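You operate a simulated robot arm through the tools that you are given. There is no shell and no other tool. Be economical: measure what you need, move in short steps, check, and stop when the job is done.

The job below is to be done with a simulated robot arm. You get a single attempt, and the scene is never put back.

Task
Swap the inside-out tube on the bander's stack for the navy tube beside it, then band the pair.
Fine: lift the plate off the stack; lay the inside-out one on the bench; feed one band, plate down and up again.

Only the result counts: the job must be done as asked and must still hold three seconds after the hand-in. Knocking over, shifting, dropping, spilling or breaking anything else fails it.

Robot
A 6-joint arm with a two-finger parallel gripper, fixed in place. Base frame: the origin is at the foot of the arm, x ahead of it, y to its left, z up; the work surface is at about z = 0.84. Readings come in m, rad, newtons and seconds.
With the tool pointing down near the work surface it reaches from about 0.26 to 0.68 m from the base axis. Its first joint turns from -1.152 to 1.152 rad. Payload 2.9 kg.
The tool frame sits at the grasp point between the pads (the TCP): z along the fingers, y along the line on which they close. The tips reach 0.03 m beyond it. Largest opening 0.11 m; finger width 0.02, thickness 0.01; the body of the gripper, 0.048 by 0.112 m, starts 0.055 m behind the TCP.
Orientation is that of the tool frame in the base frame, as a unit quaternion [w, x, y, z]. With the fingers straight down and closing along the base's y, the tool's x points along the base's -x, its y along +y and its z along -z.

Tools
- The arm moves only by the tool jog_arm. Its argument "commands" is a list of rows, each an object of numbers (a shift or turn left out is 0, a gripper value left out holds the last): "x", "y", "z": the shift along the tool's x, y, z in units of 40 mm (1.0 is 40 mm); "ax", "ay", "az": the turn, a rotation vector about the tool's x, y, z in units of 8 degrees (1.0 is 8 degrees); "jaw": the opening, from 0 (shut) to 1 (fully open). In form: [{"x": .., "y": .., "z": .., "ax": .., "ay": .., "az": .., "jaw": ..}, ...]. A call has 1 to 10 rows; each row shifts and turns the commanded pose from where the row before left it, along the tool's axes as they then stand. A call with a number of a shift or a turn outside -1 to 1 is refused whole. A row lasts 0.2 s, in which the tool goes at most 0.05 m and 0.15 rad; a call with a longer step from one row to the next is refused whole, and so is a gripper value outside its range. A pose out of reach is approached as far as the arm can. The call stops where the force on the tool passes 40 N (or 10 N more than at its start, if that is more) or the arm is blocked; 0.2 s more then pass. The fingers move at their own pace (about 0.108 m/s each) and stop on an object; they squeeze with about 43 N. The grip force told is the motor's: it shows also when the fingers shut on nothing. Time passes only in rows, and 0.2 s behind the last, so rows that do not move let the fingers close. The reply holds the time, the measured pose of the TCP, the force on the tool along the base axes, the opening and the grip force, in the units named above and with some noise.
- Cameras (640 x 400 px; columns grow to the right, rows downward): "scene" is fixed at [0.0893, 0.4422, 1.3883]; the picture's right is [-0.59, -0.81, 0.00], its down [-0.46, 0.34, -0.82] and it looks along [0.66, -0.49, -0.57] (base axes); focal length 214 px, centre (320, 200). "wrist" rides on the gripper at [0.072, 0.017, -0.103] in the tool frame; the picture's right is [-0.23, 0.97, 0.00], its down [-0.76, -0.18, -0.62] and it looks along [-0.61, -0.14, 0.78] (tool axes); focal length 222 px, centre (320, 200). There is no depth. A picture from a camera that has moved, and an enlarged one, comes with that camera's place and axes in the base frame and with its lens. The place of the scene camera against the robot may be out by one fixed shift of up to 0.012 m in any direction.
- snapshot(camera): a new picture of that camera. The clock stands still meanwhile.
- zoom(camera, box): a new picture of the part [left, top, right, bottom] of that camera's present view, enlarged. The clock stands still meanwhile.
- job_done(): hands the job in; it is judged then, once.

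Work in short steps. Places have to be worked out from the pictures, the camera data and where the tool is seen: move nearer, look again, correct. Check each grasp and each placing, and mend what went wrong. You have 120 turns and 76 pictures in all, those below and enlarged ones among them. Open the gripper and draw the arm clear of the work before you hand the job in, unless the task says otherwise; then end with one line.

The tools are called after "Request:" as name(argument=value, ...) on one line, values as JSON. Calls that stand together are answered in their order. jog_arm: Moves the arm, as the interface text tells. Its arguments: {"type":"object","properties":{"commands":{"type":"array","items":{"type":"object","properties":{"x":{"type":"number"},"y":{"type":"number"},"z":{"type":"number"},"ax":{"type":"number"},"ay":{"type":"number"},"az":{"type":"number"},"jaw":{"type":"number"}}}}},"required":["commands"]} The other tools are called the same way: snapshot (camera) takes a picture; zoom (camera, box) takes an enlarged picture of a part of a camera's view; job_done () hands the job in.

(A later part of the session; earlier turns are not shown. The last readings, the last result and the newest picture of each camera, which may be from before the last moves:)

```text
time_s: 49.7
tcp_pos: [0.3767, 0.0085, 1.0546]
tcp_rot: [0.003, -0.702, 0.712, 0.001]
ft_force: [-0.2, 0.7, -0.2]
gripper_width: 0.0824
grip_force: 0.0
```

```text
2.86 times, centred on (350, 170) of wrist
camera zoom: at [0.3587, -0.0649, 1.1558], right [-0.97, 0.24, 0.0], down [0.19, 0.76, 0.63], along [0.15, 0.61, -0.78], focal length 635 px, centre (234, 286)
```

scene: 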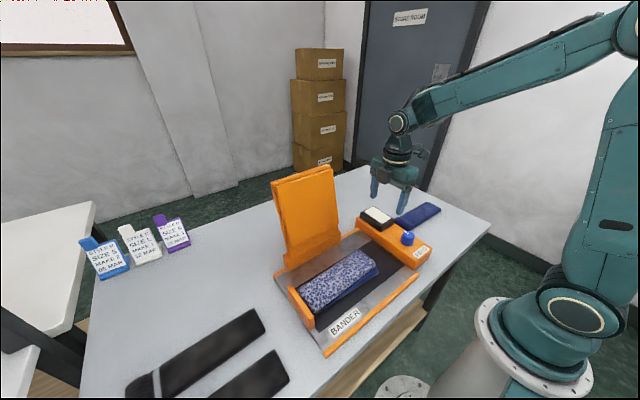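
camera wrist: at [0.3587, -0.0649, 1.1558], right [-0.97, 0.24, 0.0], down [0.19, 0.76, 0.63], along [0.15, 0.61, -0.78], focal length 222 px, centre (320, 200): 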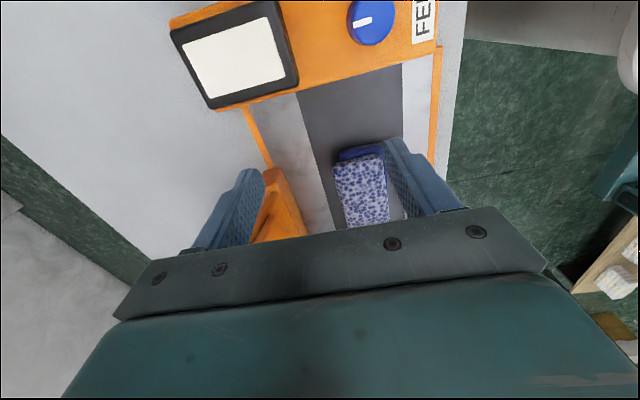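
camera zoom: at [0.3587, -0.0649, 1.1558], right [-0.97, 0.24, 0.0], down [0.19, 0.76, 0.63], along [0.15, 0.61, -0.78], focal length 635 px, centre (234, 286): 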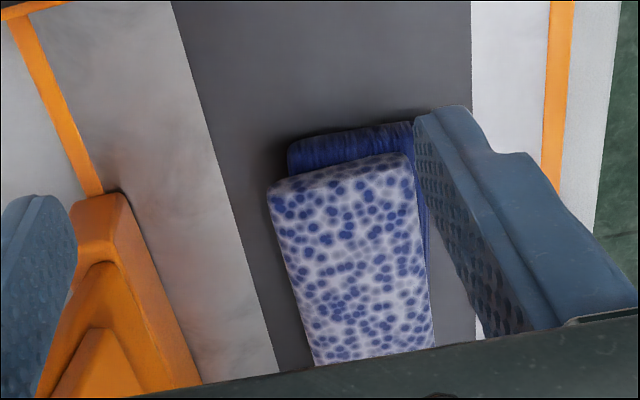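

The stack is axis-aligned: the patterned tube spans about x 0.313–0.379, y 0.085–0.265, top near z 0.90, with its cuff toward +y like the spare. I move above it.

Request:
jog_arm(commands=[{"x": -0.8, "y": 0.2, "jaw": 0.85}, {"x": -0.85, "y": 0.2}, {"x": -0.85, "y": 0.2}, {"x": -0.85, "y": 0.17}, {"x": -0.81}, {"z": 0.8}, {"z": 0.8}, {"z": 0.7}, {}])

Request:
zoom(camera="scene", box=[260, 200, 420, 320])

Request:
snapshot(camera="wrist")

```text
time_s: 51.7
tcp_pos: [0.3483, 0.1759, 0.9633]
tcp_rot: [0.002, -0.701, 0.713, 0.001]
ft_force: [0.9, 0.0, -0.3]
gripper_width: 0.0937
grip_force: 0.1
```

```text
3.33 times, centred on (340, 260) of scene
camera zoom: at [0.0893, 0.4422, 1.3883], right [-0.59, -0.81, 0.0], down [-0.46, 0.34, -0.82], along [0.66, -0.49, -0.57], focal length 715 px, centre (253, 0)
```

zoom: 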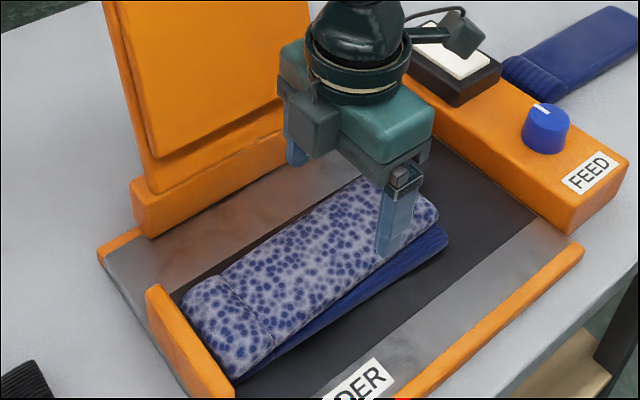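

```text
37 pictures are left
camera wrist: at [0.3302, 0.102, 1.0653], right [-0.97, 0.24, 0.0], down [0.19, 0.76, 0.63], along [0.15, 0.61, -0.78], focal length 222 px, centre (320, 200)
```

wrist: 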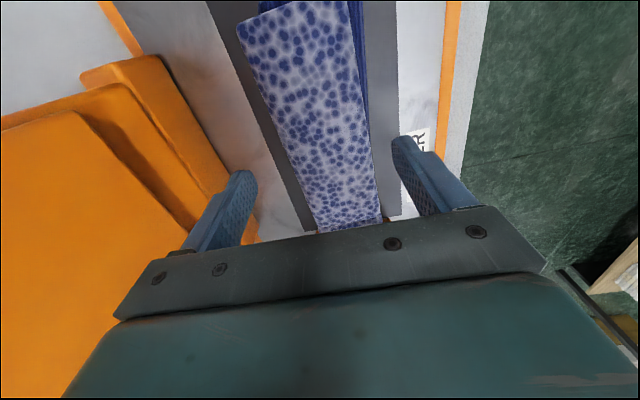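

The patterned top edge triangulates to z ≈ 0.886. I descend to TCP z 0.905 (tips ≈ 0.875), so only the top tube is gripped, then close.

Request:
jog_arm(commands=[{"z": 0.7}, {"z": 0.72}, {}, {"jaw": 0.4}, {"jaw": 0.4}, {"jaw": 0.4}])

Request:
zoom(camera="scene", box=[260, 200, 420, 320])

```text
time_s: 53.1
tcp_pos: [0.347, 0.1745, 0.9057]
tcp_rot: [0.003, -0.701, 0.714, 0.001]
ft_force: [-1.2, -0.1, -0.6]
gripper_width: 0.0693
grip_force: 43.0
```

```text
3.33 times, centred on (340, 260) of scene
camera zoom: at [0.0893, 0.4422, 1.3883], right [-0.59, -0.81, 0.0], down [-0.46, 0.34, -0.82], along [0.66, -0.49, -0.57], focal length 715 px, centre (253, 0)
```

zoom: 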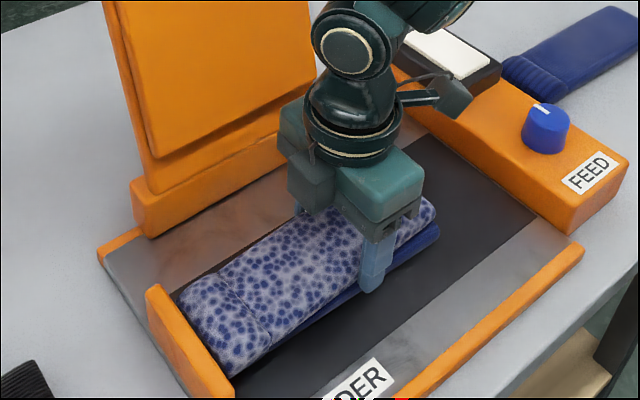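

Gripped at 69 mm. I lift and check whether only the patterned tube comes.

Request:
jog_arm(commands=[{"z": -0.3}, {"z": -0.7}, {"z": -0.8}, {}])

Request:
zoom(camera="scene", box=[260, 200, 420, 320])

```text
time_s: 54.1
tcp_pos: [0.3451, 0.1751, 0.9777]
tcp_rot: [0.003, -0.701, 0.713, 0.001]
ft_force: [0.0, -0.6, -1.0]
gripper_width: 0.0692
grip_force: 43.7
```

```text
3.33 times, centred on (340, 260) of scene
camera zoom: at [0.0893, 0.4422, 1.3883], right [-0.59, -0.81, 0.0], down [-0.46, 0.34, -0.82], along [0.66, -0.49, -0.57], focal length 715 px, centre (253, 0)
```

zoom: 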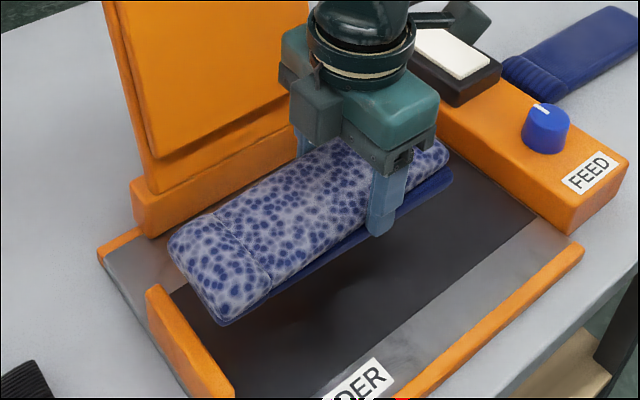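

Both tubes came up together, so my grip was too low. I set them back at the same height, open, and regrip higher.

Request:
jog_arm(commands=[{"z": 0.8}, {"z": 0.7}, {"z": 0.3}, {}, {"jaw": 0.8}, {"jaw": 0.8}, {"z": -0.2}])

Request:
zoom(camera="scene", box=[260, 200, 420, 320])

```text
time_s: 55.7
tcp_pos: [0.3464, 0.1757, 0.9123]
tcp_rot: [0.003, -0.701, 0.713, 0.001]
ft_force: [-0.2, 1.0, -0.1]
gripper_width: 0.0881
grip_force: 0.1
```

```text
3.33 times, centred on (340, 260) of scene
camera zoom: at [0.0893, 0.4422, 1.3883], right [-0.59, -0.81, 0.0], down [-0.46, 0.34, -0.82], along [0.66, -0.49, -0.57], focal length 715 px, centre (253, 0)
```

zoom: 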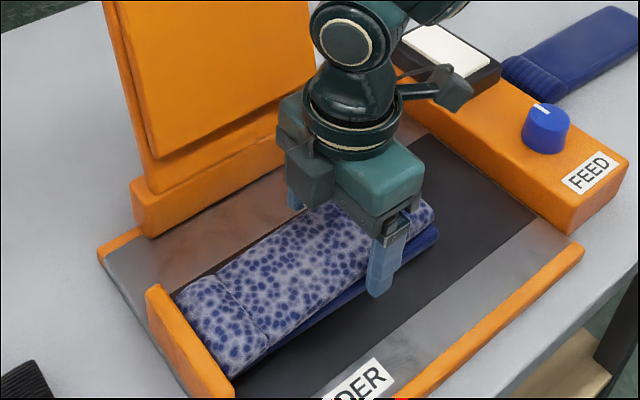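

Stack is back in place. I grip with tips at about 0.885 and lift just 20 mm to check.

Request:
jog_arm(commands=[{"z": -0.06}, {"jaw": 0.4}, {"jaw": 0.4}, {"jaw": 0.4}, {"z": -0.4}, {"z": -0.5}, {}])

Request:
zoom(camera="scene", box=[260, 200, 420, 320])

```text
time_s: 57.3
tcp_pos: [0.3484, 0.175, 0.9507]
tcp_rot: [0.002, -0.701, 0.713, 0.001]
ft_force: [-0.7, 0.6, -0.1]
gripper_width: 0.0685
grip_force: 42.7
```

```text
3.33 times, centred on (340, 260) of scene
camera zoom: at [0.0893, 0.4422, 1.3883], right [-0.59, -0.81, 0.0], down [-0.46, 0.34, -0.82], along [0.66, -0.49, -0.57], focal length 715 px, centre (253, 0)
```

zoom: 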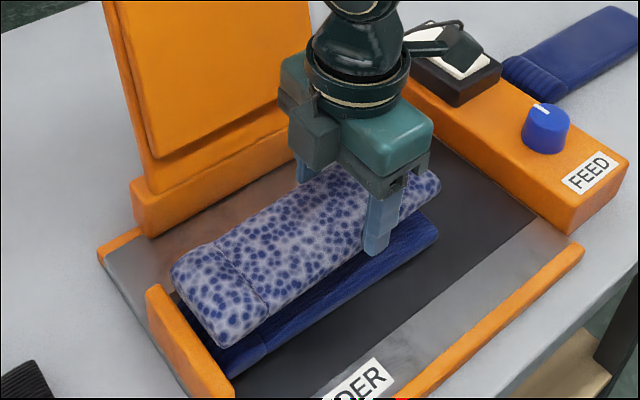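

Only the patterned tube is lifted, with the navy one left in place. I raise it and carry it to free bench at about (0.55, −0.10), behind the feed box.

Request:
jog_arm(commands=[{"z": -0.8}, {"z": -0.6}, {"x": 0.9}, {"x": 1}, {"x": 1}, {"x": 1}, {"x": 1}, {"x": 1}, {"x": 1, "y": -0.5}, {"y": -1}])

Request:
jog_arm(commands=[{"y": -1}, {"y": -1}, {"y": -1}, {"y": -0.5}, {"z": 0.8}, {"z": 0.6}, {}])

Request:
snapshot(camera="scene")

```text
time_s: 59.5
tcp_pos: [0.4023, -0.1016, 1.0049]
tcp_rot: [0.003, -0.701, 0.713, 0.002]
ft_force: [0.9, -0.1, -0.1]
gripper_width: 0.0687
grip_force: 43.0
```

```text
time_s: 61.1
tcp_pos: [0.545, -0.1044, 0.9516]
tcp_rot: [0.003, -0.701, 0.713, 0.002]
ft_force: [-0.2, -0.1, 0.5]
gripper_width: 0.0685
grip_force: 43.9
```

```text
32 pictures are left
```

scene: 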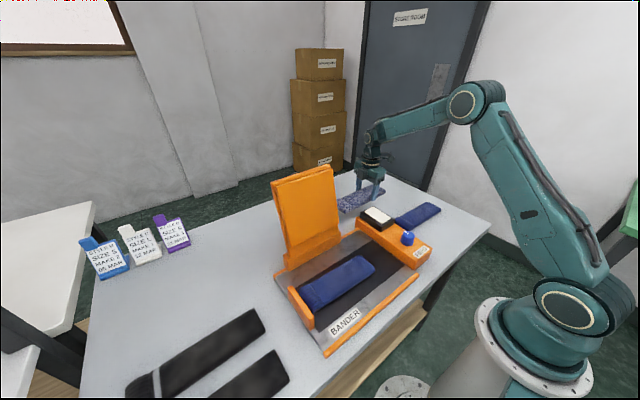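

The tube is over clear bench. I lower it, finishing in small steps.

Request:
jog_arm(commands=[{"z": 0.7}, {"z": 0.7}, {}])

Request:
jog_arm(commands=[{"z": 0.1}, {"z": 0.08}, {}])

Request:
zoom(camera="scene", box=[320, 120, 460, 240])

```text
time_s: 61.9
tcp_pos: [0.5466, -0.1029, 0.8938]
tcp_rot: [0.003, -0.701, 0.714, 0.002]
ft_force: [-0.7, 0.0, 0.0]
gripper_width: 0.0685
grip_force: 43.2
```

```text
time_s: 62.7
tcp_pos: [0.5451, -0.103, 0.8914]
tcp_rot: [0.003, -0.701, 0.713, -0.002]
ft_force: [-1.5, 0.3, 6.5]
gripper_width: 0.0684
grip_force: 43.0
stopped in row 3: the force on the tool passed its limit (the readings are from after the stop); the commanded pose is now the measured one
```

```text
3.33 times, centred on (390, 180) of scene
camera zoom: at [0.0892, 0.4422, 1.3883], right [-0.59, -0.81, 0.0], down [-0.46, 0.34, -0.82], along [0.66, -0.49, -0.57], focal length 715 px, centre (87, 267)
```

zoom: 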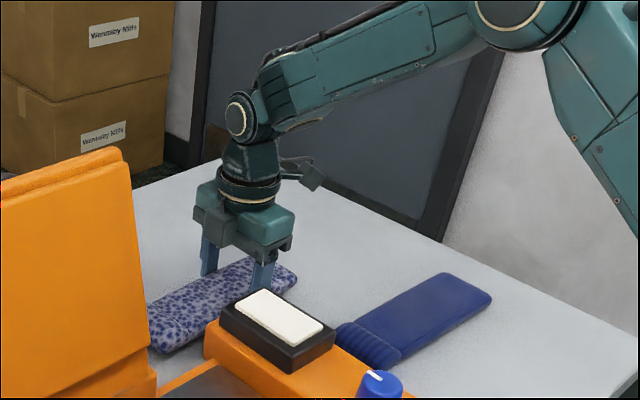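

The tube touches the bench. I release, rise, and move over the spare navy tube for a look.

Request:
jog_arm(commands=[{"jaw": 0.85}, {"jaw": 0.85}, {"z": -0.6}, {"z": -1}, {"z": -1}, {"x": 0.8, "y": 0.7, "z": -0.6}, {"x": 0.8, "y": 0.8}, {"x": 0.8, "y": 0.8}, {"x": 0.8, "y": 0.8}, {"x": 0.8, "y": 0.6}])

Request:
snapshot(camera="wrist")

Request:
snapshot(camera="scene")

```text
time_s: 63.4
tcp_pos: [0.5511, -0.1034, 0.8921]
tcp_rot: [0.009, -0.703, 0.711, -0.008]
ft_force: [24.2, -2.0, -12.9]
gripper_width: 0.0816
grip_force: 0.1
stopped in row 3: the force on the tool passed its limit (the readings are from after the stop); the commanded pose is now the measured one
```

```text
30 pictures are left
camera wrist: at [0.5312, -0.1763, 0.9953], right [-0.97, 0.24, -0.02], down [0.17, 0.76, 0.63], along [0.17, 0.61, -0.78], focal length 222 px, centre (320, 200)
```

wrist: 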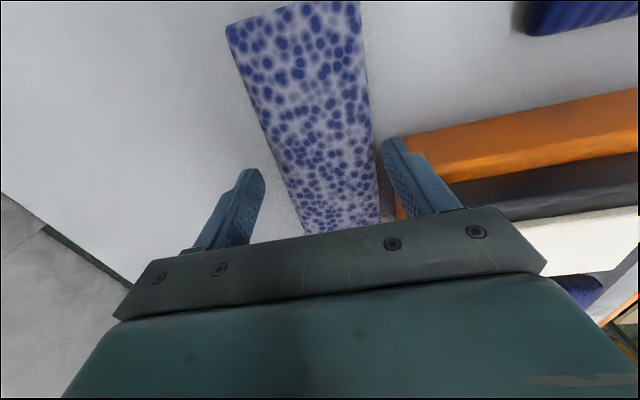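

```text
29 pictures are left
```

scene: 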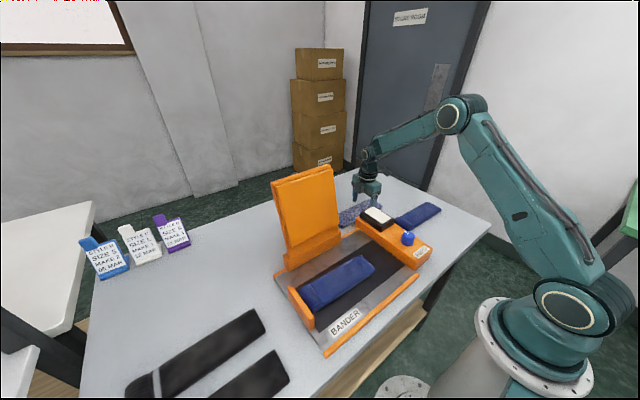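

The −x finger touched the end of the feed box while opening. I ease the opening and shift slightly +x, then go straight up.

Request:
jog_arm(commands=[{"jaw": 0.71, "y": -0.05}, {"z": -0.3}, {"z": -0.8}, {"z": -1}, {"z": -1}, {}])

Request:
snapshot(camera="wrist")

```text
time_s: 64.8
tcp_pos: [0.5466, -0.1016, 1.0176]
tcp_rot: [0.006, -0.701, 0.713, -0.004]
ft_force: [0.1, 0.0, 0.6]
gripper_width: 0.078
grip_force: 0.0
```

```text
28 pictures are left
camera wrist: at [0.528, -0.1751, 1.1199], right [-0.97, 0.24, -0.01], down [0.18, 0.76, 0.63], along [0.16, 0.61, -0.78], focal length 222 px, centre (320, 200)
```

wrist: 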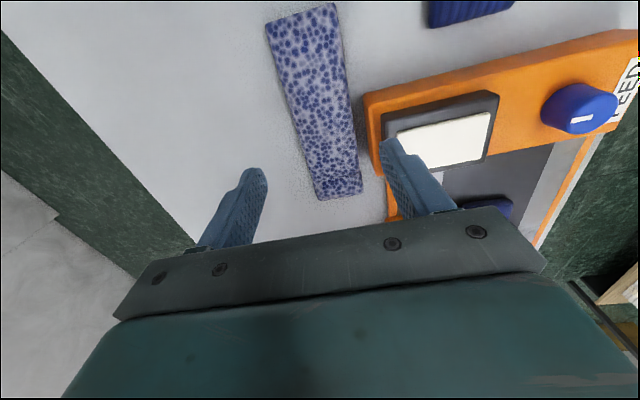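

The patterned tube lies flat on the bench. I move over the spare tube.

Request:
jog_arm(commands=[{"x": 0.75, "y": 0.75, "jaw": 0.85}, {"x": 0.75, "y": 0.75}, {"x": 0.75, "y": 0.75}, {"x": 0.75, "y": 0.75}, {"x": 0.7, "y": 0.8}, {}])

Request:
snapshot(camera="wrist")

```text
time_s: 66.2
tcp_pos: [0.3906, -0.2489, 1.0159]
tcp_rot: [0.007, -0.702, 0.712, -0.005]
ft_force: [0.8, -0.3, 1.0]
gripper_width: 0.0936
grip_force: 0.1
```

```text
27 pictures are left
camera wrist: at [0.3713, -0.321, 1.1186], right [-0.97, 0.24, -0.01], down [0.18, 0.76, 0.63], along [0.16, 0.61, -0.78], focal length 222 px, centre (320, 200)
```

wrist: 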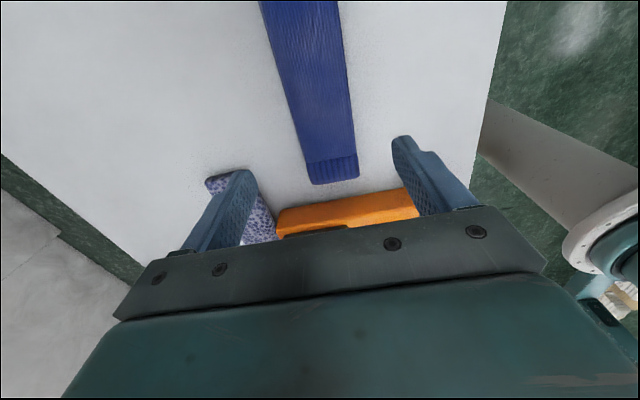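

The spare tube's centre is near (0.392, −0.25), axis along y within 2°. I descend and grip it.

Request:
jog_arm(commands=[{"z": 0.9}, {"z": 0.9}, {"z": 0.8}, {"z": 0.53}, {}, {"jaw": 0.4}, {"jaw": 0.4}, {"jaw": 0.4}, {"z": -0.5}, {"z": -0.5}])

Request:
zoom(camera="scene", box=[340, 150, 500, 270])

```text
time_s: 68.4
tcp_pos: [0.3944, -0.249, 0.9318]
tcp_rot: [0.007, -0.702, 0.712, -0.004]
ft_force: [0.0, -0.4, 0.1]
gripper_width: 0.0683
grip_force: 43.0
```

```text
3.33 times, centred on (420, 210) of scene
camera zoom: at [0.0893, 0.4422, 1.3883], right [-0.59, -0.81, 0.0], down [-0.46, 0.34, -0.82], along [0.66, -0.49, -0.57], focal length 715 px, centre (-13, 167)
```

zoom: 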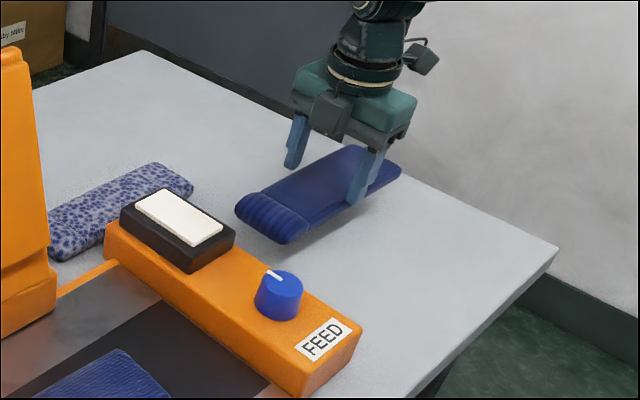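

The spare is held. I raise it and carry it over the stack.

Request:
jog_arm(commands=[{"z": -1}, {"z": -1}, {"x": -0.9}, {"x": -1, "y": 0.2}, {"x": -1, "y": 0.2}, {"x": -1, "y": 0.2}, {"x": -1, "y": 0.2}, {"x": -1, "y": 0.2}, {"x": -1, "y": 0.2}, {"x": -1}])

Request:
jog_arm(commands=[{"x": -1}, {"x": -1}, {"x": -0.6}, {"z": 0.6}, {}])

Request:
snapshot(camera="wrist")

Request:
zoom(camera="scene", box=[260, 200, 420, 320])

```text
time_s: 70.6
tcp_pos: [0.3506, 0.0687, 1.0106]
tcp_rot: [0.007, -0.702, 0.713, -0.005]
ft_force: [0.4, -0.1, -0.9]
gripper_width: 0.0683
grip_force: 42.7
```

```text
time_s: 71.8
tcp_pos: [0.3546, 0.1704, 0.9864]
tcp_rot: [0.007, -0.702, 0.713, -0.004]
ft_force: [-0.1, 0.1, -0.2]
gripper_width: 0.0687
grip_force: 42.6
```

```text
25 pictures are left
camera wrist: at [0.336, 0.0984, 1.0874], right [-0.97, 0.24, -0.01], down [0.18, 0.76, 0.63], along [0.16, 0.61, -0.78], focal length 222 px, centre (320, 200)
```

wrist: 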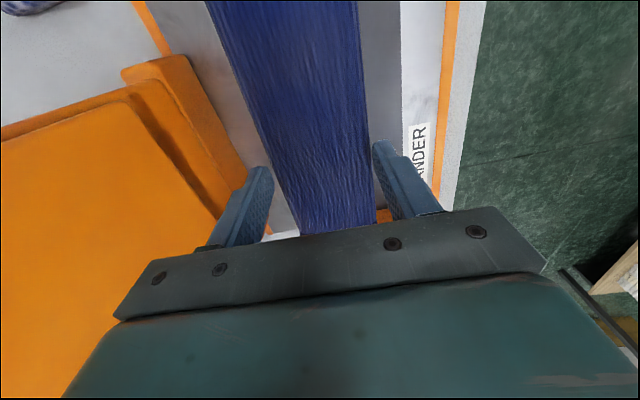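

```text
3.33 times, centred on (340, 260) of scene
camera zoom: at [0.0893, 0.4422, 1.3883], right [-0.59, -0.81, 0.0], down [-0.46, 0.34, -0.82], along [0.66, -0.49, -0.57], focal length 715 px, centre (253, 0)
```

zoom: 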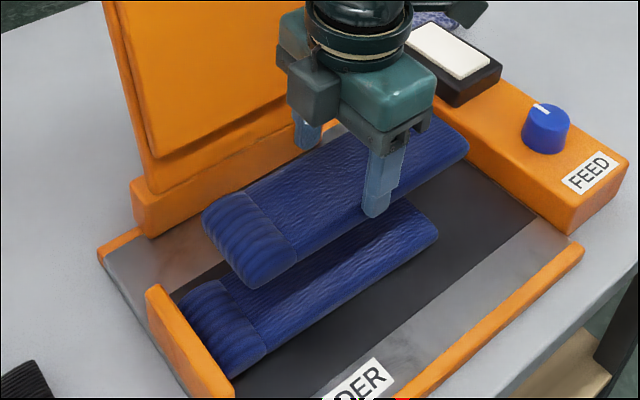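

Comparing the two navy tubes, the held one needs about +16 mm in y and a slight yaw correction. I apply these and lower onto the stack, contact being expected at TCP z ≈ 0.915.

Request:
jog_arm(commands=[{"x": -0.4, "az": -0.18}, {"z": 0.5}, {"z": 0.5}, {"z": 0.35}, {}])

Request:
zoom(camera="scene", box=[260, 200, 420, 320])

```text
time_s: 73.0
tcp_pos: [0.3546, 0.1876, 0.9322]
tcp_rot: [-0.007, 0.71, -0.704, 0.005]
ft_force: [0.1, 0.1, -0.1]
gripper_width: 0.0683
grip_force: 43.1
```

```text
3.33 times, centred on (340, 260) of scene
camera zoom: at [0.0893, 0.4422, 1.3883], right [-0.59, -0.81, 0.0], down [-0.46, 0.34, -0.82], along [0.66, -0.49, -0.57], focal length 715 px, centre (253, 0)
```

zoom: 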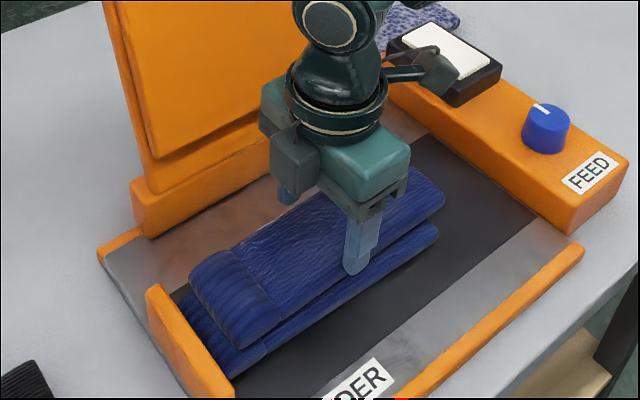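

Alignment looks good. I nudge +4 mm in y and lower the last 16 mm.

Request:
jog_arm(commands=[{"x": -0.1, "z": 0.2}, {"z": 0.12}, {"z": 0.08}, {}])

```text
time_s: 73.5
tcp_pos: [0.3549, 0.191, 0.9287]
tcp_rot: [-0.008, 0.709, -0.705, 0.005]
ft_force: [-2.2, -0.9, 12.1]
gripper_width: 0.0684
grip_force: 43.2
stopped in row 2: the force on the tool passed its limit (the readings are from after the stop); the commanded pose is now the measured one
```

Contact came 14 mm earlier than expected. I look before releasing.

Request:
zoom(camera="scene", box=[280, 240, 400, 320])

Request:
snapshot(camera="wrist")

```text
5.00 times, centred on (340, 280) of scene
camera zoom: at [0.0891, 0.4421, 1.3884], right [-0.59, -0.81, 0.0], down [-0.46, 0.34, -0.82], along [0.66, -0.49, -0.57], focal length 1072 px, centre (220, -200)
```

zoom: 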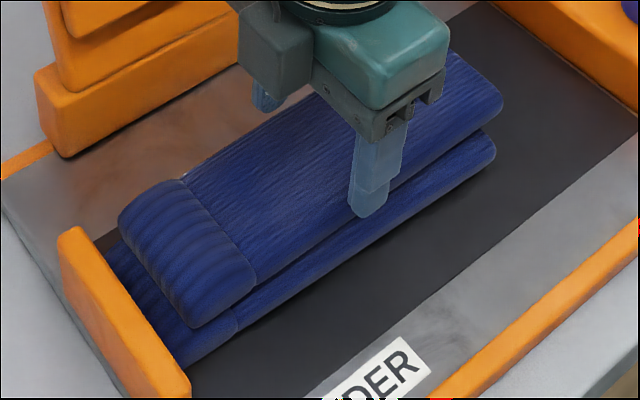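

```text
21 pictures are left
camera wrist: at [0.3366, 0.1166, 1.0302], right [-0.97, 0.22, -0.02], down [0.16, 0.76, 0.63], along [0.15, 0.61, -0.78], focal length 222 px, centre (320, 200)
```

wrist: 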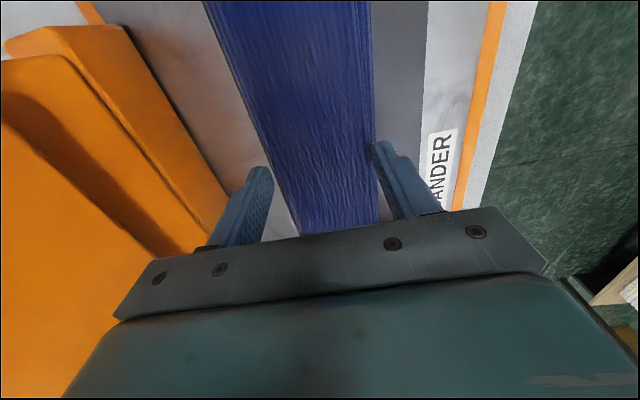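

The held cuff is about 10 mm short of the lower one's cuff end and 5 mm too far +x. I lift slightly, shift, and lower again.

Request:
jog_arm(commands=[{"z": -0.15}, {"x": -0.25, "y": 0.13}, {"z": 0.1}, {"z": 0.06}, {"z": 0.06}, {}])

Request:
zoom(camera="scene", box=[280, 240, 400, 320])

```text
time_s: 75.0
tcp_pos: [0.35, 0.1992, 0.9292]
tcp_rot: [-0.009, 0.709, -0.705, 0.007]
ft_force: [-2.2, -1.5, 10.9]
gripper_width: 0.0683
grip_force: 43.1
stopped in row 6: the force on the tool passed its limit (the readings are from after the stop); the commanded pose is now the measured one
```

```text
5.00 times, centred on (340, 280) of scene
camera zoom: at [0.0892, 0.4421, 1.3883], right [-0.59, -0.81, 0.0], down [-0.46, 0.34, -0.82], along [0.66, -0.49, -0.57], focal length 1072 px, centre (220, -200)
```

zoom: 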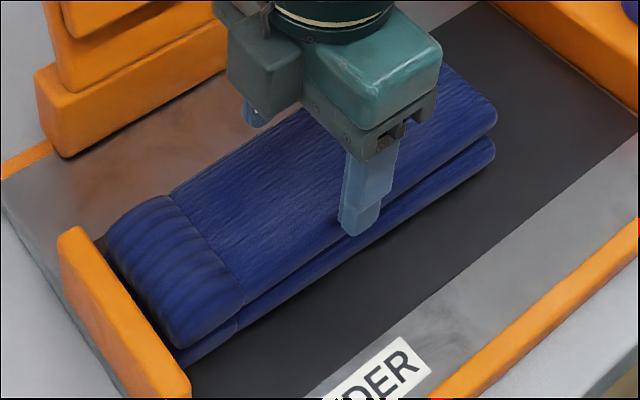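

Well aligned and resting. I release and lift straight up.

Request:
jog_arm(commands=[{"jaw": 0.8}, {"jaw": 0.8}, {"z": -0.4}, {"z": -0.8}, {"z": -1}, {"z": -0.8}, {}])

Request:
zoom(camera="scene", box=[280, 200, 440, 320])

```text
time_s: 76.7
tcp_pos: [0.346, 0.202, 1.0455]
tcp_rot: [-0.008, 0.708, -0.706, 0.006]
ft_force: [-0.8, 0.4, 0.5]
gripper_width: 0.0879
grip_force: 0.1
```

```text
3.33 times, centred on (360, 260) of scene
camera zoom: at [0.0893, 0.4422, 1.3883], right [-0.59, -0.81, 0.0], down [-0.46, 0.34, -0.82], along [0.66, -0.49, -0.57], focal length 715 px, centre (187, 0)
```

zoom: 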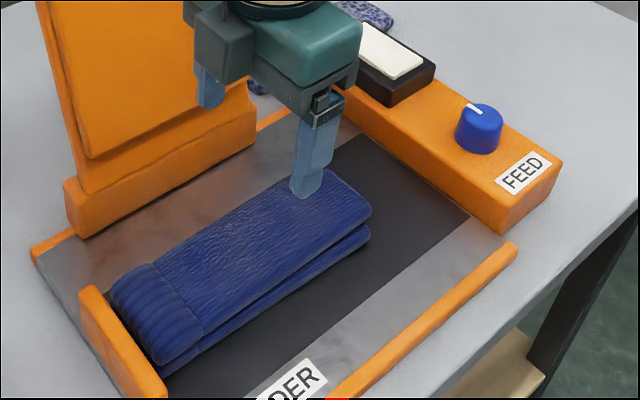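

The pair is stacked neatly. Next is the feed dial, so I move over it (about (0.32, −0.06)) and look.

Request:
jog_arm(commands=[{"x": 1, "y": 0.1}, {"x": 1, "y": 0.1}, {"x": 1, "y": 0.1}, {"x": 1, "y": 0.1}, {"x": 1, "y": 0.1}, {"x": 1, "y": 0.1}, {"x": 0.4, "y": 0.1, "jaw": 0.6}, {}])

Request:
snapshot(camera="wrist")

```text
time_s: 78.5
tcp_pos: [0.3215, -0.0549, 1.047]
tcp_rot: [-0.009, 0.709, -0.705, 0.007]
ft_force: [-0.1, -0.2, 0.6]
gripper_width: 0.0657
grip_force: 0.2
```

```text
18 pictures are left
camera wrist: at [0.3029, -0.1275, 1.1484], right [-0.97, 0.22, -0.02], down [0.16, 0.76, 0.63], along [0.16, 0.61, -0.78], focal length 222 px, centre (320, 200)
```

wrist: 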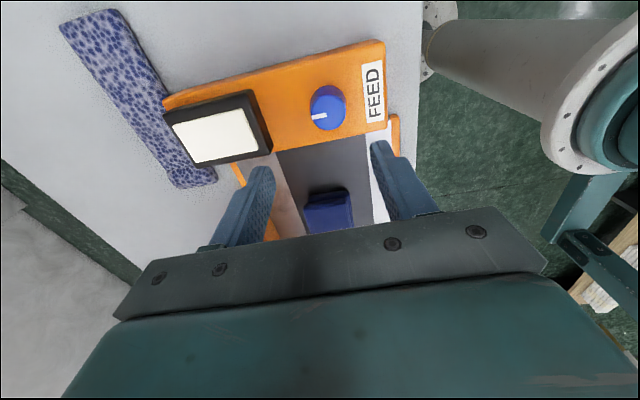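

The dial is at about (0.317, −0.058) with its top near z 0.925. I descend around it and grip.

Request:
jog_arm(commands=[{"ax": -0.16, "x": 0.08, "y": 0.1}, {"z": 0.9}, {"z": 0.9}, {"z": 0.7}, {"z": 0.42}, {}, {"jaw": 0.1}, {"jaw": 0.1}, {}])

Request:
zoom(camera="scene", box=[360, 180, 460, 280])

```text
time_s: 80.5
tcp_pos: [0.3129, -0.0597, 0.9277]
tcp_rot: [0.0, 0.709, -0.705, -0.003]
ft_force: [-6.3, -1.7, -5.8]
gripper_width: 0.0384
grip_force: 45.0
```

```text
4.00 times, centred on (410, 230) of scene
camera zoom: at [0.0892, 0.4421, 1.3883], right [-0.59, -0.81, 0.0], down [-0.46, 0.34, -0.82], along [0.66, -0.49, -0.57], focal length 858 px, centre (-40, 80)
```

zoom: 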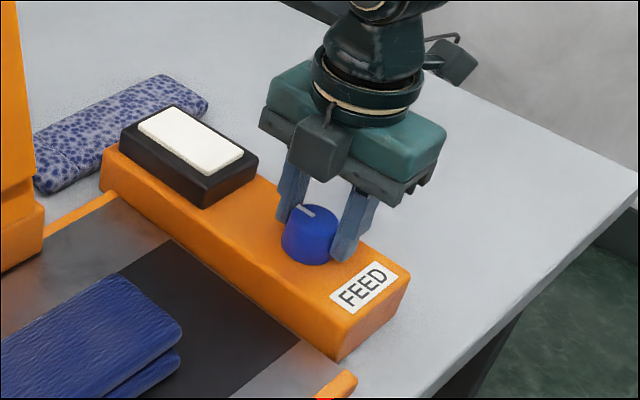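

Dial gripped at 38 mm. I turn it clockwise about 32° and look for a response.

Request:
jog_arm(commands=[{"az": 1}, {"az": 1}, {"az": 1}, {"az": 1}, {}])

Request:
zoom(camera="scene", box=[320, 180, 460, 300])

```text
time_s: 81.7
tcp_pos: [0.3118, -0.0599, 0.9281]
tcp_rot: [-0.002, -0.486, 0.874, 0.004]
ft_force: [-24.8, 2.8, 10.9]
gripper_width: 0.0379
grip_force: 45.4
```

```text
3.33 times, centred on (390, 240) of scene
camera zoom: at [0.0886, 0.4422, 1.3883], right [-0.59, -0.81, 0.0], down [-0.46, 0.34, -0.82], along [0.66, -0.49, -0.57], focal length 715 px, centre (87, 67)
```

zoom: 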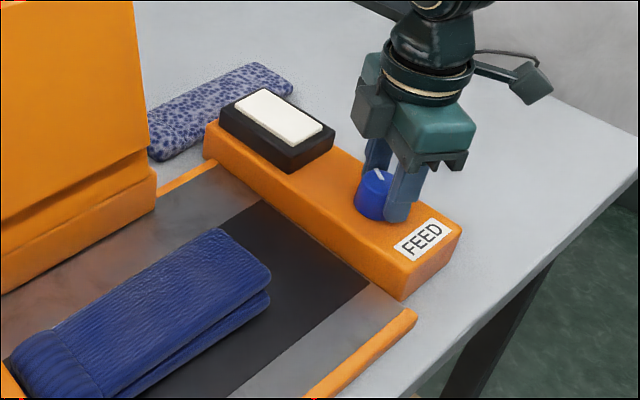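

The dial turns with the gripper but nothing shows yet. I relieve the side force and turn another 32°.

Request:
jog_arm(commands=[{"x": 0.06, "y": 0.09}, {"az": 1}, {"az": 1}, {"az": 1}, {"az": 1}, {}])

Request:
zoom(camera="scene", box=[320, 180, 460, 300])

```text
time_s: 83.0
tcp_pos: [0.3103, -0.0579, 0.928]
tcp_rot: [0.0, -0.228, 0.974, 0.004]
ft_force: [-5.4, 20.8, -11.9]
gripper_width: 0.0383
grip_force: 44.3
```

```text
3.33 times, centred on (390, 240) of scene
camera zoom: at [0.0893, 0.4427, 1.3881], right [-0.59, -0.81, 0.0], down [-0.46, 0.34, -0.82], along [0.66, -0.49, -0.57], focal length 715 px, centre (87, 67)
```

zoom: 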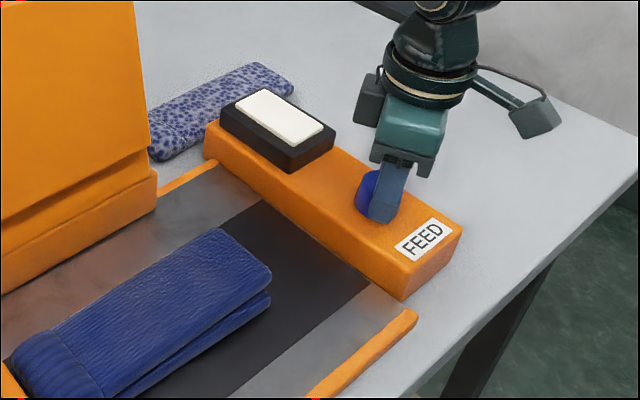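

No change at 64°. I relieve and turn on to about 95°.

Request:
jog_arm(commands=[{"x": -0.03, "y": 0.08}, {"az": 1}, {"az": 1}, {"az": 1}, {"az": 0.9}, {}])

Request:
snapshot(camera="scene")

```text
time_s: 84.5
tcp_pos: [0.3119, -0.055, 0.9296]
tcp_rot: [0.001, 0.042, 0.999, 0.003]
ft_force: [-6.6, 11.4, -0.6]
gripper_width: 0.0378
grip_force: 45.3
```

```text
14 pictures are left
```

scene: 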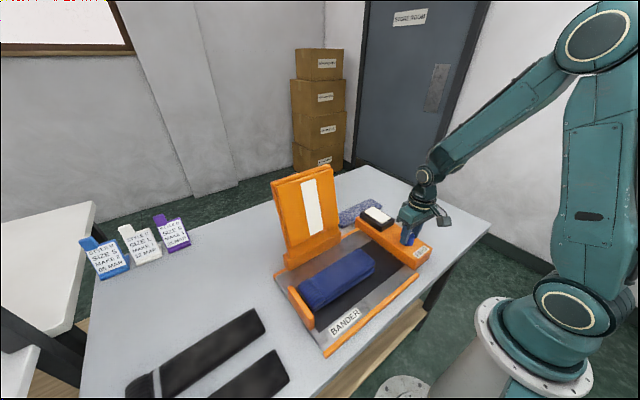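

A white band has appeared on the plate's underside, so one band is fed. I release the dial and rise clear.

Request:
jog_arm(commands=[{"jaw": 0.6}, {"jaw": 0.6}, {"z": -0.5}, {"z": -0.8}, {"z": -1}, {"z": -1, "jaw": 0}, {"z": -1}, {"z": -1, "az": -0.6}, {"z": -0.8}, {}])

Request:
snapshot(camera="wrist")

```text
time_s: 86.7
tcp_pos: [0.311, -0.0572, 1.1738]
tcp_rot: [0.0, 0.002, 1.0, 0.002]
ft_force: [0.2, 0.1, 0.1]
gripper_width: 0.0
grip_force: 37.9
```

```text
13 pictures are left
camera wrist: at [0.2398, -0.041, 1.2773], right [0.23, 0.97, 0.0], down [0.76, -0.18, 0.62], along [0.61, -0.14, -0.78], focal length 222 px, centre (320, 200)
```

wrist: 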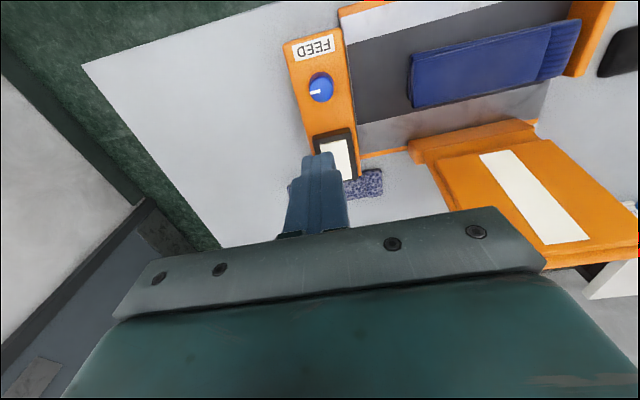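

The plate's top corner is at about (0.487, 0.105, 1.13), leaning back. I go around behind it (x ≈ 0.57, y ≈ 0.13) with closed fingers.

Request:
jog_arm(commands=[{"x": -0.9}, {"x": -1}, {"x": -1}, {"x": -1}, {"x": -1}, {"x": -1}, {"x": -0.7}, {"y": 0.9}, {"y": 1}, {"y": 1}])

Request:
jog_arm(commands=[{"y": 1}, {"y": 0.8}, {"z": 0.7}, {"z": 0.7}, {"z": 0.7}, {}])

Request:
zoom(camera="scene", box=[250, 120, 450, 320])

```text
time_s: 88.8
tcp_pos: [0.5736, 0.0582, 1.172]
tcp_rot: [0.0, 0.0, 1.0, 0.003]
ft_force: [-0.7, 0.3, -0.1]
gripper_width: 0.0
grip_force: 37.8
```

```text
time_s: 90.2
tcp_pos: [0.5751, 0.13, 1.0875]
tcp_rot: [0.0, 0.001, 1.0, 0.002]
ft_force: [0.4, -0.2, -0.3]
gripper_width: 0.0
grip_force: 37.5
```

```text
2.00 times, centred on (350, 220) of scene
camera zoom: at [0.0893, 0.4422, 1.3883], right [-0.59, -0.81, 0.0], down [-0.46, 0.34, -0.82], along [0.66, -0.49, -0.57], focal length 429 px, centre (260, 160)
```

zoom: 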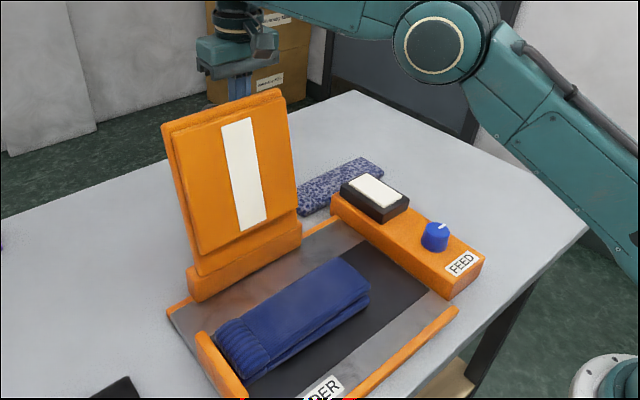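

The finger is behind the plate. I push slowly toward −x until it tips forward.

Request:
jog_arm(commands=[{"x": 0.5}, {"x": 0.5}, {"x": 0.3}, {"x": 0.3}, {"x": 0.3}, {"x": 0.2}, {"x": 0.2}, {"x": 0.2}, {"x": 0.2}, {}])

Request:
zoom(camera="scene", box=[250, 120, 450, 320])

```text
time_s: 92.5
tcp_pos: [0.5192, 0.1436, 1.1293]
tcp_rot: [-0.001, 0.001, 1.0, 0.0]
ft_force: [1.2, -0.5, -0.5]
gripper_width: 0.0002
grip_force: 37.9
out of reach, approached as far as the arm can: row 2, 3, 4, 5, 6, 7, 8, 9
```

```text
2.00 times, centred on (350, 220) of scene
camera zoom: at [0.0893, 0.4422, 1.3883], right [-0.59, -0.81, 0.0], down [-0.46, 0.34, -0.82], along [0.66, -0.49, -0.57], focal length 429 px, centre (260, 160)
```

zoom: 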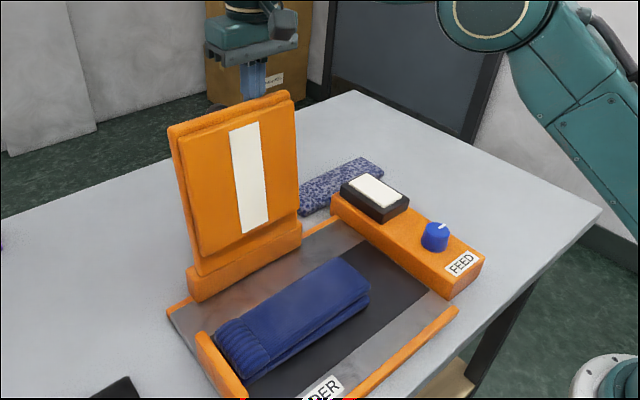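

The arm reports "out of reach" and drifted upward although forces are tiny. I wait one step to see where it settles.

Request:
jog_arm(commands=[{"x": 0.1}, {}])

```text
time_s: 93.0
tcp_pos: [0.518, 0.1447, 1.1325]
tcp_rot: [-0.002, 0.001, 1.0, 0.001]
ft_force: [0.4, -0.6, -0.2]
gripper_width: 0.0001
grip_force: 37.4
out of reach, approached as far as the arm can: row 1
```

I raise the commanded height to about 1.13, where the tips still overlap the plate's top edge, and check whether the arm follows.

Request:
jog_arm(commands=[{"x": -0.5, "z": -0.5}, {"x": -0.5, "z": -0.5}, {}])

```text
time_s: 93.8
tcp_pos: [0.5597, 0.146, 1.1744]
tcp_rot: [-0.001, 0.007, 1.0, 0.001]
ft_force: [-0.6, 1.6, -0.3]
gripper_width: 0.0
grip_force: 37.4
```

The commanded pose had been reset, so it's free again. I retry from x 0.56 at a slightly higher level (z ≈ 1.11), in smaller steps.

Request:
jog_arm(commands=[{"z": 0.8, "y": -0.3}, {"z": 0.75}, {"x": 0.4}, {}])

Request:
jog_arm(commands=[{"x": 0.4}, {"x": 0.4}, {}])

```text
time_s: 94.8
tcp_pos: [0.5435, 0.1361, 1.1156]
tcp_rot: [-0.001, 0.001, 1.0, 0.002]
ft_force: [1.0, 0.7, 0.2]
gripper_width: 0.0001
grip_force: 38.1
out of reach, approached as far as the arm can: row 1
```

```text
time_s: 95.7
tcp_pos: [0.5233, 0.1397, 1.1283]
tcp_rot: [-0.001, 0.001, 1.0, 0.001]
ft_force: [-0.1, 0.0, -0.5]
gripper_width: 0.0001
grip_force: 37.8
out of reach, approached as far as the arm can: row 1, 2
```

The arm has a reach quirk here. The 60° tilted pose from the −y side reached this zone fine earlier, so I'll push the plate from behind that way. First I back out.

Request:
jog_arm(commands=[{"x": -0.8}, {"x": -0.3, "z": -0.8}, {"y": -1}, {"y": -1}, {"y": -1}, {"y": -1}, {"y": -0.8}, {"z": 0.8}, {"ax": -1}, {"ax": -1}])

Request:
jog_arm(commands=[{"ax": -1}, {"ax": -1}, {"ax": -1}, {"ax": -1}, {"ax": -1}, {"ax": -0.5}, {}])

```text
time_s: 97.8
tcp_pos: [0.5714, -0.0687, 1.1255]
tcp_rot: [-0.006, 0.0, 1.0, 0.002]
ft_force: [0.0, -0.4, 0.1]
gripper_width: 0.0
grip_force: 37.9
out of reach, approached as far as the arm can: row 9, 10
```

```text
time_s: 99.5
tcp_pos: [0.5666, -0.0668, 1.1231]
tcp_rot: [-0.005, 0.003, 0.979, 0.205]
ft_force: [1.3, 0.4, -0.1]
gripper_width: 0.0002
grip_force: 37.5
out of reach, approached as far as the arm can: row 1, 3, 4, 5, 6
```

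Rotation is limited out here too. I pull in closer to the base (x ≈ 0.45) at lower height and try the tilt there.

Request:
jog_arm(commands=[{"x": 0.8, "z": 0.3}, {"x": 0.8, "z": 0.4}, {"x": 0.8, "z": 0.4}, {"x": 0.6}, {}])

Request:
jog_arm(commands=[{"ax": -0.8}, {"ax": -0.8}, {"ax": -0.8}, {"ax": -0.8}, {}])

```text
time_s: 100.7
tcp_pos: [0.5083, -0.0795, 1.1397]
tcp_rot: [-0.006, 0.001, 0.979, 0.206]
ft_force: [0.5, 0.3, -0.4]
gripper_width: 0.0001
grip_force: 38.0
out of reach, approached as far as the arm can: row 1, 2, 3, 4
```

```text
time_s: 101.8
tcp_pos: [0.5073, -0.0807, 1.1396]
tcp_rot: [-0.007, 0.004, 0.975, 0.222]
ft_force: [-0.7, -0.2, -0.1]
gripper_width: 0.0
grip_force: 37.5
out of reach, approached as far as the arm can: row 1, 2, 3, 4
```

This looks like a wrist-configuration limit picked up on the high route. I retrace: straighten, rise, and return to x ≈ 0.31 where the tilt worked before.

Request:
jog_arm(commands=[{"ax": 1}, {"ax": 1}, {"ax": 1}, {"ax": 0.2}, {"z": -0.8, "x": 0.2}, {"x": 0.8}, {"x": 0.8}, {"x": 0.8}, {"x": 0.8}, {"x": 0.8}])

Request:
jog_arm(commands=[{"x": 0.5, "y": 0.7}, {"z": 0.7, "y": 0.6}, {"ax": -1}, {"ax": -1}, {"ax": -1}, {"ax": -1}, {"ax": -1}, {"ax": -1}, {"ax": -1}, {"ax": -0.5}])

```text
time_s: 104.0
tcp_pos: [0.371, -0.0866, 1.2317]
tcp_rot: [-0.009, 0.001, 1.0, 0.001]
ft_force: [-0.4, 1.2, 0.3]
gripper_width: 0.0001
grip_force: 37.3
out of reach, approached as far as the arm can: row 2, 4, 6, 7, 8, 9, 10
```

```text
time_s: 106.2
tcp_pos: [0.3642, -0.0401, 1.2407]
tcp_rot: [-0.011, 0.001, 0.975, 0.221]
ft_force: [0.4, 0.2, -0.3]
gripper_width: 0.0
grip_force: 37.4
out of reach, approached as far as the arm can: row 1, 2, 3, 6, 7, 8, 9, 10
```

I need to see the arm's actual configuration.

Request:
snapshot(camera="scene")

```text
10 pictures are left
```

scene: 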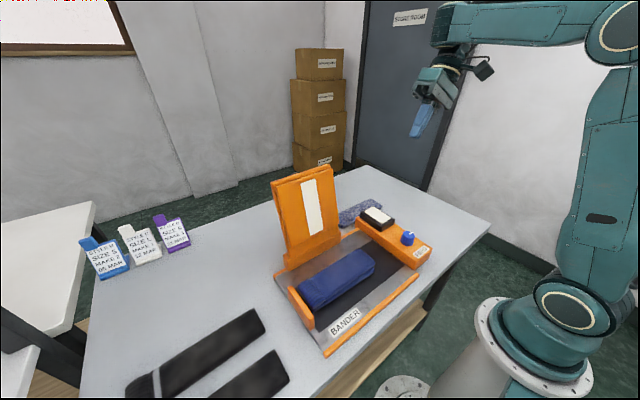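

The plate stays upright. I untilt and test a plain downward move here.

Request:
jog_arm(commands=[{"ax": 1}, {"ax": 1}, {"ax": 1}, {"ax": 0.2}, {}])

Request:
jog_arm(commands=[{"z": 0.5}, {"z": 0.5}, {}])

```text
time_s: 107.5
tcp_pos: [0.3638, -0.0393, 1.24]
tcp_rot: [-0.011, -0.002, 1.0, 0.0]
ft_force: [-0.3, -0.5, -0.5]
gripper_width: 0.0
grip_force: 37.8
```

```text
time_s: 108.2
tcp_pos: [0.3715, -0.0415, 1.2324]
tcp_rot: [-0.012, -0.001, 1.0, 0.0]
ft_force: [-0.1, 0.2, 0.1]
gripper_width: 0.0
grip_force: 37.6
out of reach, approached as far as the arm can: row 1, 2
```

Downward motion is blocked in this wrist branch. Early on, a tilt about tool y carried me across this boundary, so I test tilting (fingers outward first) in free space.

Request:
jog_arm(commands=[{"ay": -1}, {"ay": -1}, {"ay": -1}, {}])

Request:
jog_arm(commands=[{"z": 0.5}, {"z": 0.5}, {}])

```text
time_s: 109.2
tcp_pos: [0.3733, -0.0746, 1.222]
tcp_rot: [0.115, -0.007, 0.992, -0.053]
ft_force: [-0.2, 0.5, 0.2]
gripper_width: 0.0001
grip_force: 37.4
out of reach, approached as far as the arm can: row 1, 2
```

```text
time_s: 110.0
tcp_pos: [0.3835, -0.0793, 1.183]
tcp_rot: [0.115, -0.008, 0.992, -0.053]
ft_force: [-0.1, -0.5, -0.2]
gripper_width: 0.0002
grip_force: 38.0
```

That got through: downward motion now works. I go a bit lower, then straighten.

Request:
jog_arm(commands=[{"z": 0.7}, {"z": 0.7}, {"z": 0.4}, {"ay": 0.8}, {"ay": 0.85}, {"ax": 0.75}, {}])

```text
time_s: 111.7
tcp_pos: [0.3997, -0.0858, 1.1124]
tcp_rot: [0.0, -0.001, 0.994, -0.106]
ft_force: [0.2, 0.1, -0.6]
gripper_width: 0.0002
grip_force: 38.4
```

No flags now. I tilt toward +y (from −12° to +60°).

Request:
jog_arm(commands=[{"ax": -1}, {"ax": -1}, {"ax": -1}, {"ax": -1}, {"ax": -1}, {"ax": -1}, {"ax": -1}, {"ax": -1}, {"ax": -1}, {}])

```text
time_s: 113.8
tcp_pos: [0.3721, -0.0401, 1.0467]
tcp_rot: [0.001, -0.001, 0.867, 0.499]
ft_force: [0.7, 0.2, 0.3]
gripper_width: 0.0
grip_force: 38.5
out of reach, approached as far as the arm can: row 7, 8, 9
```

Tilted 60° in the good branch. I move along +x at z ≈ 1.045, staying at y ≈ −0.04, clear of the plate.

Request:
jog_arm(commands=[{"x": -0.9}, {"x": -0.9}, {"x": -0.9}, {"x": -0.9}, {"x": -0.9}, {}])

```text
time_s: 115.2
tcp_pos: [0.5055, 0.0135, 0.9956]
tcp_rot: [0.003, 0.001, 0.867, 0.498]
ft_force: [-1.0, -0.5, 0.2]
gripper_width: 0.0
grip_force: 37.3
out of reach, approached as far as the arm can: row 1, 2, 3, 4, 5
```

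Reach drifts toward (0.505, 0.014, 0.996), which is still behind the plate (back face near x 0.485 at this height). I check with the wrist camera before inserting.

Request:
jog_arm(commands=[{"x": -0.4, "y": 0.2, "z": 0.35}, {}])

Request:
snapshot(camera="wrist")

```text
time_s: 115.8
tcp_pos: [0.5205, 0.0321, 0.9958]
tcp_rot: [0.001, 0.001, 0.868, 0.497]
ft_force: [0.1, -0.4, 0.3]
gripper_width: 0.0
grip_force: 37.8
```

```text
9 pictures are left
camera wrist: at [0.449, -0.0479, 1.0604], right [0.23, 0.49, 0.84], down [0.76, -0.63, 0.16], along [0.61, 0.6, -0.52], focal length 222 px, centre (320, 200)
```

wrist: 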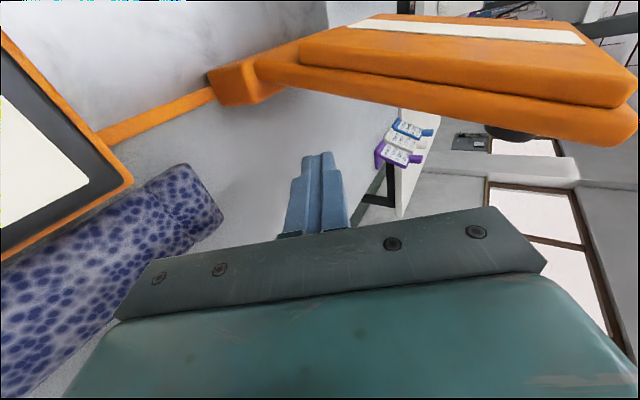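

The fingertip is clearly behind the plate with free space. I insert +y about 68 mm.

Request:
jog_arm(commands=[{"y": 0.28, "z": 0.5}, {"y": 0.28, "z": 0.5}, {"y": 0.28, "z": 0.48}, {}])

Request:
jog_arm(commands=[{"x": 0.3}, {"x": 0.3}, {"x": 0.25}, {"x": 0.2}, {}])

Request:
snapshot(camera="scene")

```text
time_s: 116.8
tcp_pos: [0.5217, 0.1005, 0.9967]
tcp_rot: [-0.001, -0.002, 0.867, 0.499]
ft_force: [0.4, 0.5, 0.6]
gripper_width: 0.0
grip_force: 37.7
```

```text
time_s: 118.0
tcp_pos: [0.4784, 0.0969, 0.9951]
tcp_rot: [-0.002, -0.002, 0.866, 0.5]
ft_force: [-0.3, -0.5, -0.1]
gripper_width: 0.0
grip_force: 37.5
```

```text
8 pictures are left
```

scene: 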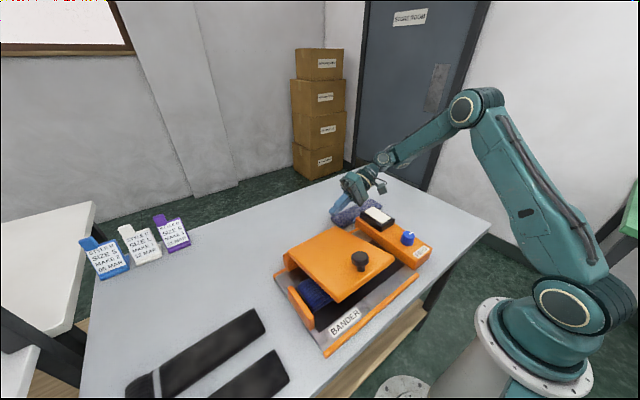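

The plate has swung down on the stack. I retract, come around to the front right, and give it a gentle press near the free edge to make sure the band is pressed on.

Request:
jog_arm(commands=[{"y": -0.35, "z": -0.62}, {"y": -0.35, "z": -0.62}, {"y": -0.35, "z": -0.62}, {"x": 0.8}, {"x": 0.8}, {"x": 0.8}, {"x": 0.8}, {"x": 0.8}, {"x": 0.7}, {}])

Request:
jog_arm(commands=[{"y": 0.3, "z": 0.55}, {"y": 0.3, "z": 0.55}, {"y": 0.3, "z": 0.55}, {"y": 0.2, "z": 0.3}, {}])

Request:
zoom(camera="scene", box=[260, 190, 440, 330])

```text
time_s: 120.2
tcp_pos: [0.2908, 0.0106, 0.9956]
tcp_rot: [-0.001, -0.001, 0.867, 0.499]
ft_force: [0.2, -0.2, -1.0]
gripper_width: 0.0
grip_force: 37.5
```

```text
time_s: 121.5
tcp_pos: [0.2906, 0.1005, 0.9944]
tcp_rot: [-0.001, -0.001, 0.867, 0.499]
ft_force: [-0.5, 0.1, -0.2]
gripper_width: 0.0003
grip_force: 38.2
```

```text
2.86 times, centred on (350, 260) of scene
camera zoom: at [0.0893, 0.4422, 1.3883], right [-0.59, -0.81, 0.0], down [-0.46, 0.34, -0.82], along [0.66, -0.49, -0.57], focal length 613 px, centre (234, 29)
```

zoom: 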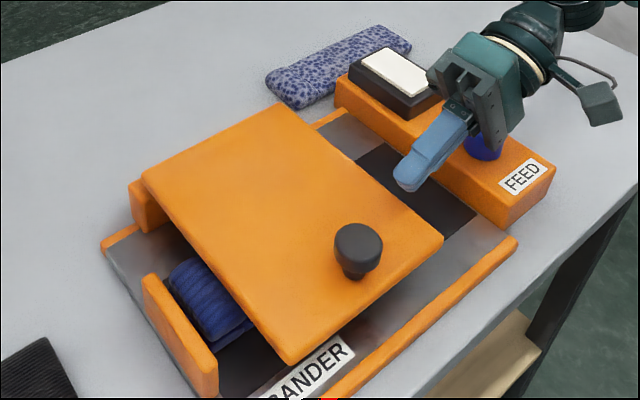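

The tip hovers over the plate's right side. I press down gently until contact stops the arm.

Request:
jog_arm(commands=[{"y": -0.3, "z": 0.2}, {"y": -0.3, "z": 0.2}, {"y": -0.2, "z": 0.12}, {"y": -0.15, "z": 0.08}, {"y": -0.15, "z": 0.08}, {"y": -0.15, "z": 0.08}, {}])

```text
time_s: 122.6
tcp_pos: [0.2915, 0.1035, 0.9513]
tcp_rot: [0.002, -0.005, 0.863, 0.505]
ft_force: [-5.1, -12.0, 15.4]
gripper_width: 0.0
grip_force: 37.6
stopped in row 5: the force on the tool passed its limit (the readings are from after the stop); the commanded pose is now the measured one
```

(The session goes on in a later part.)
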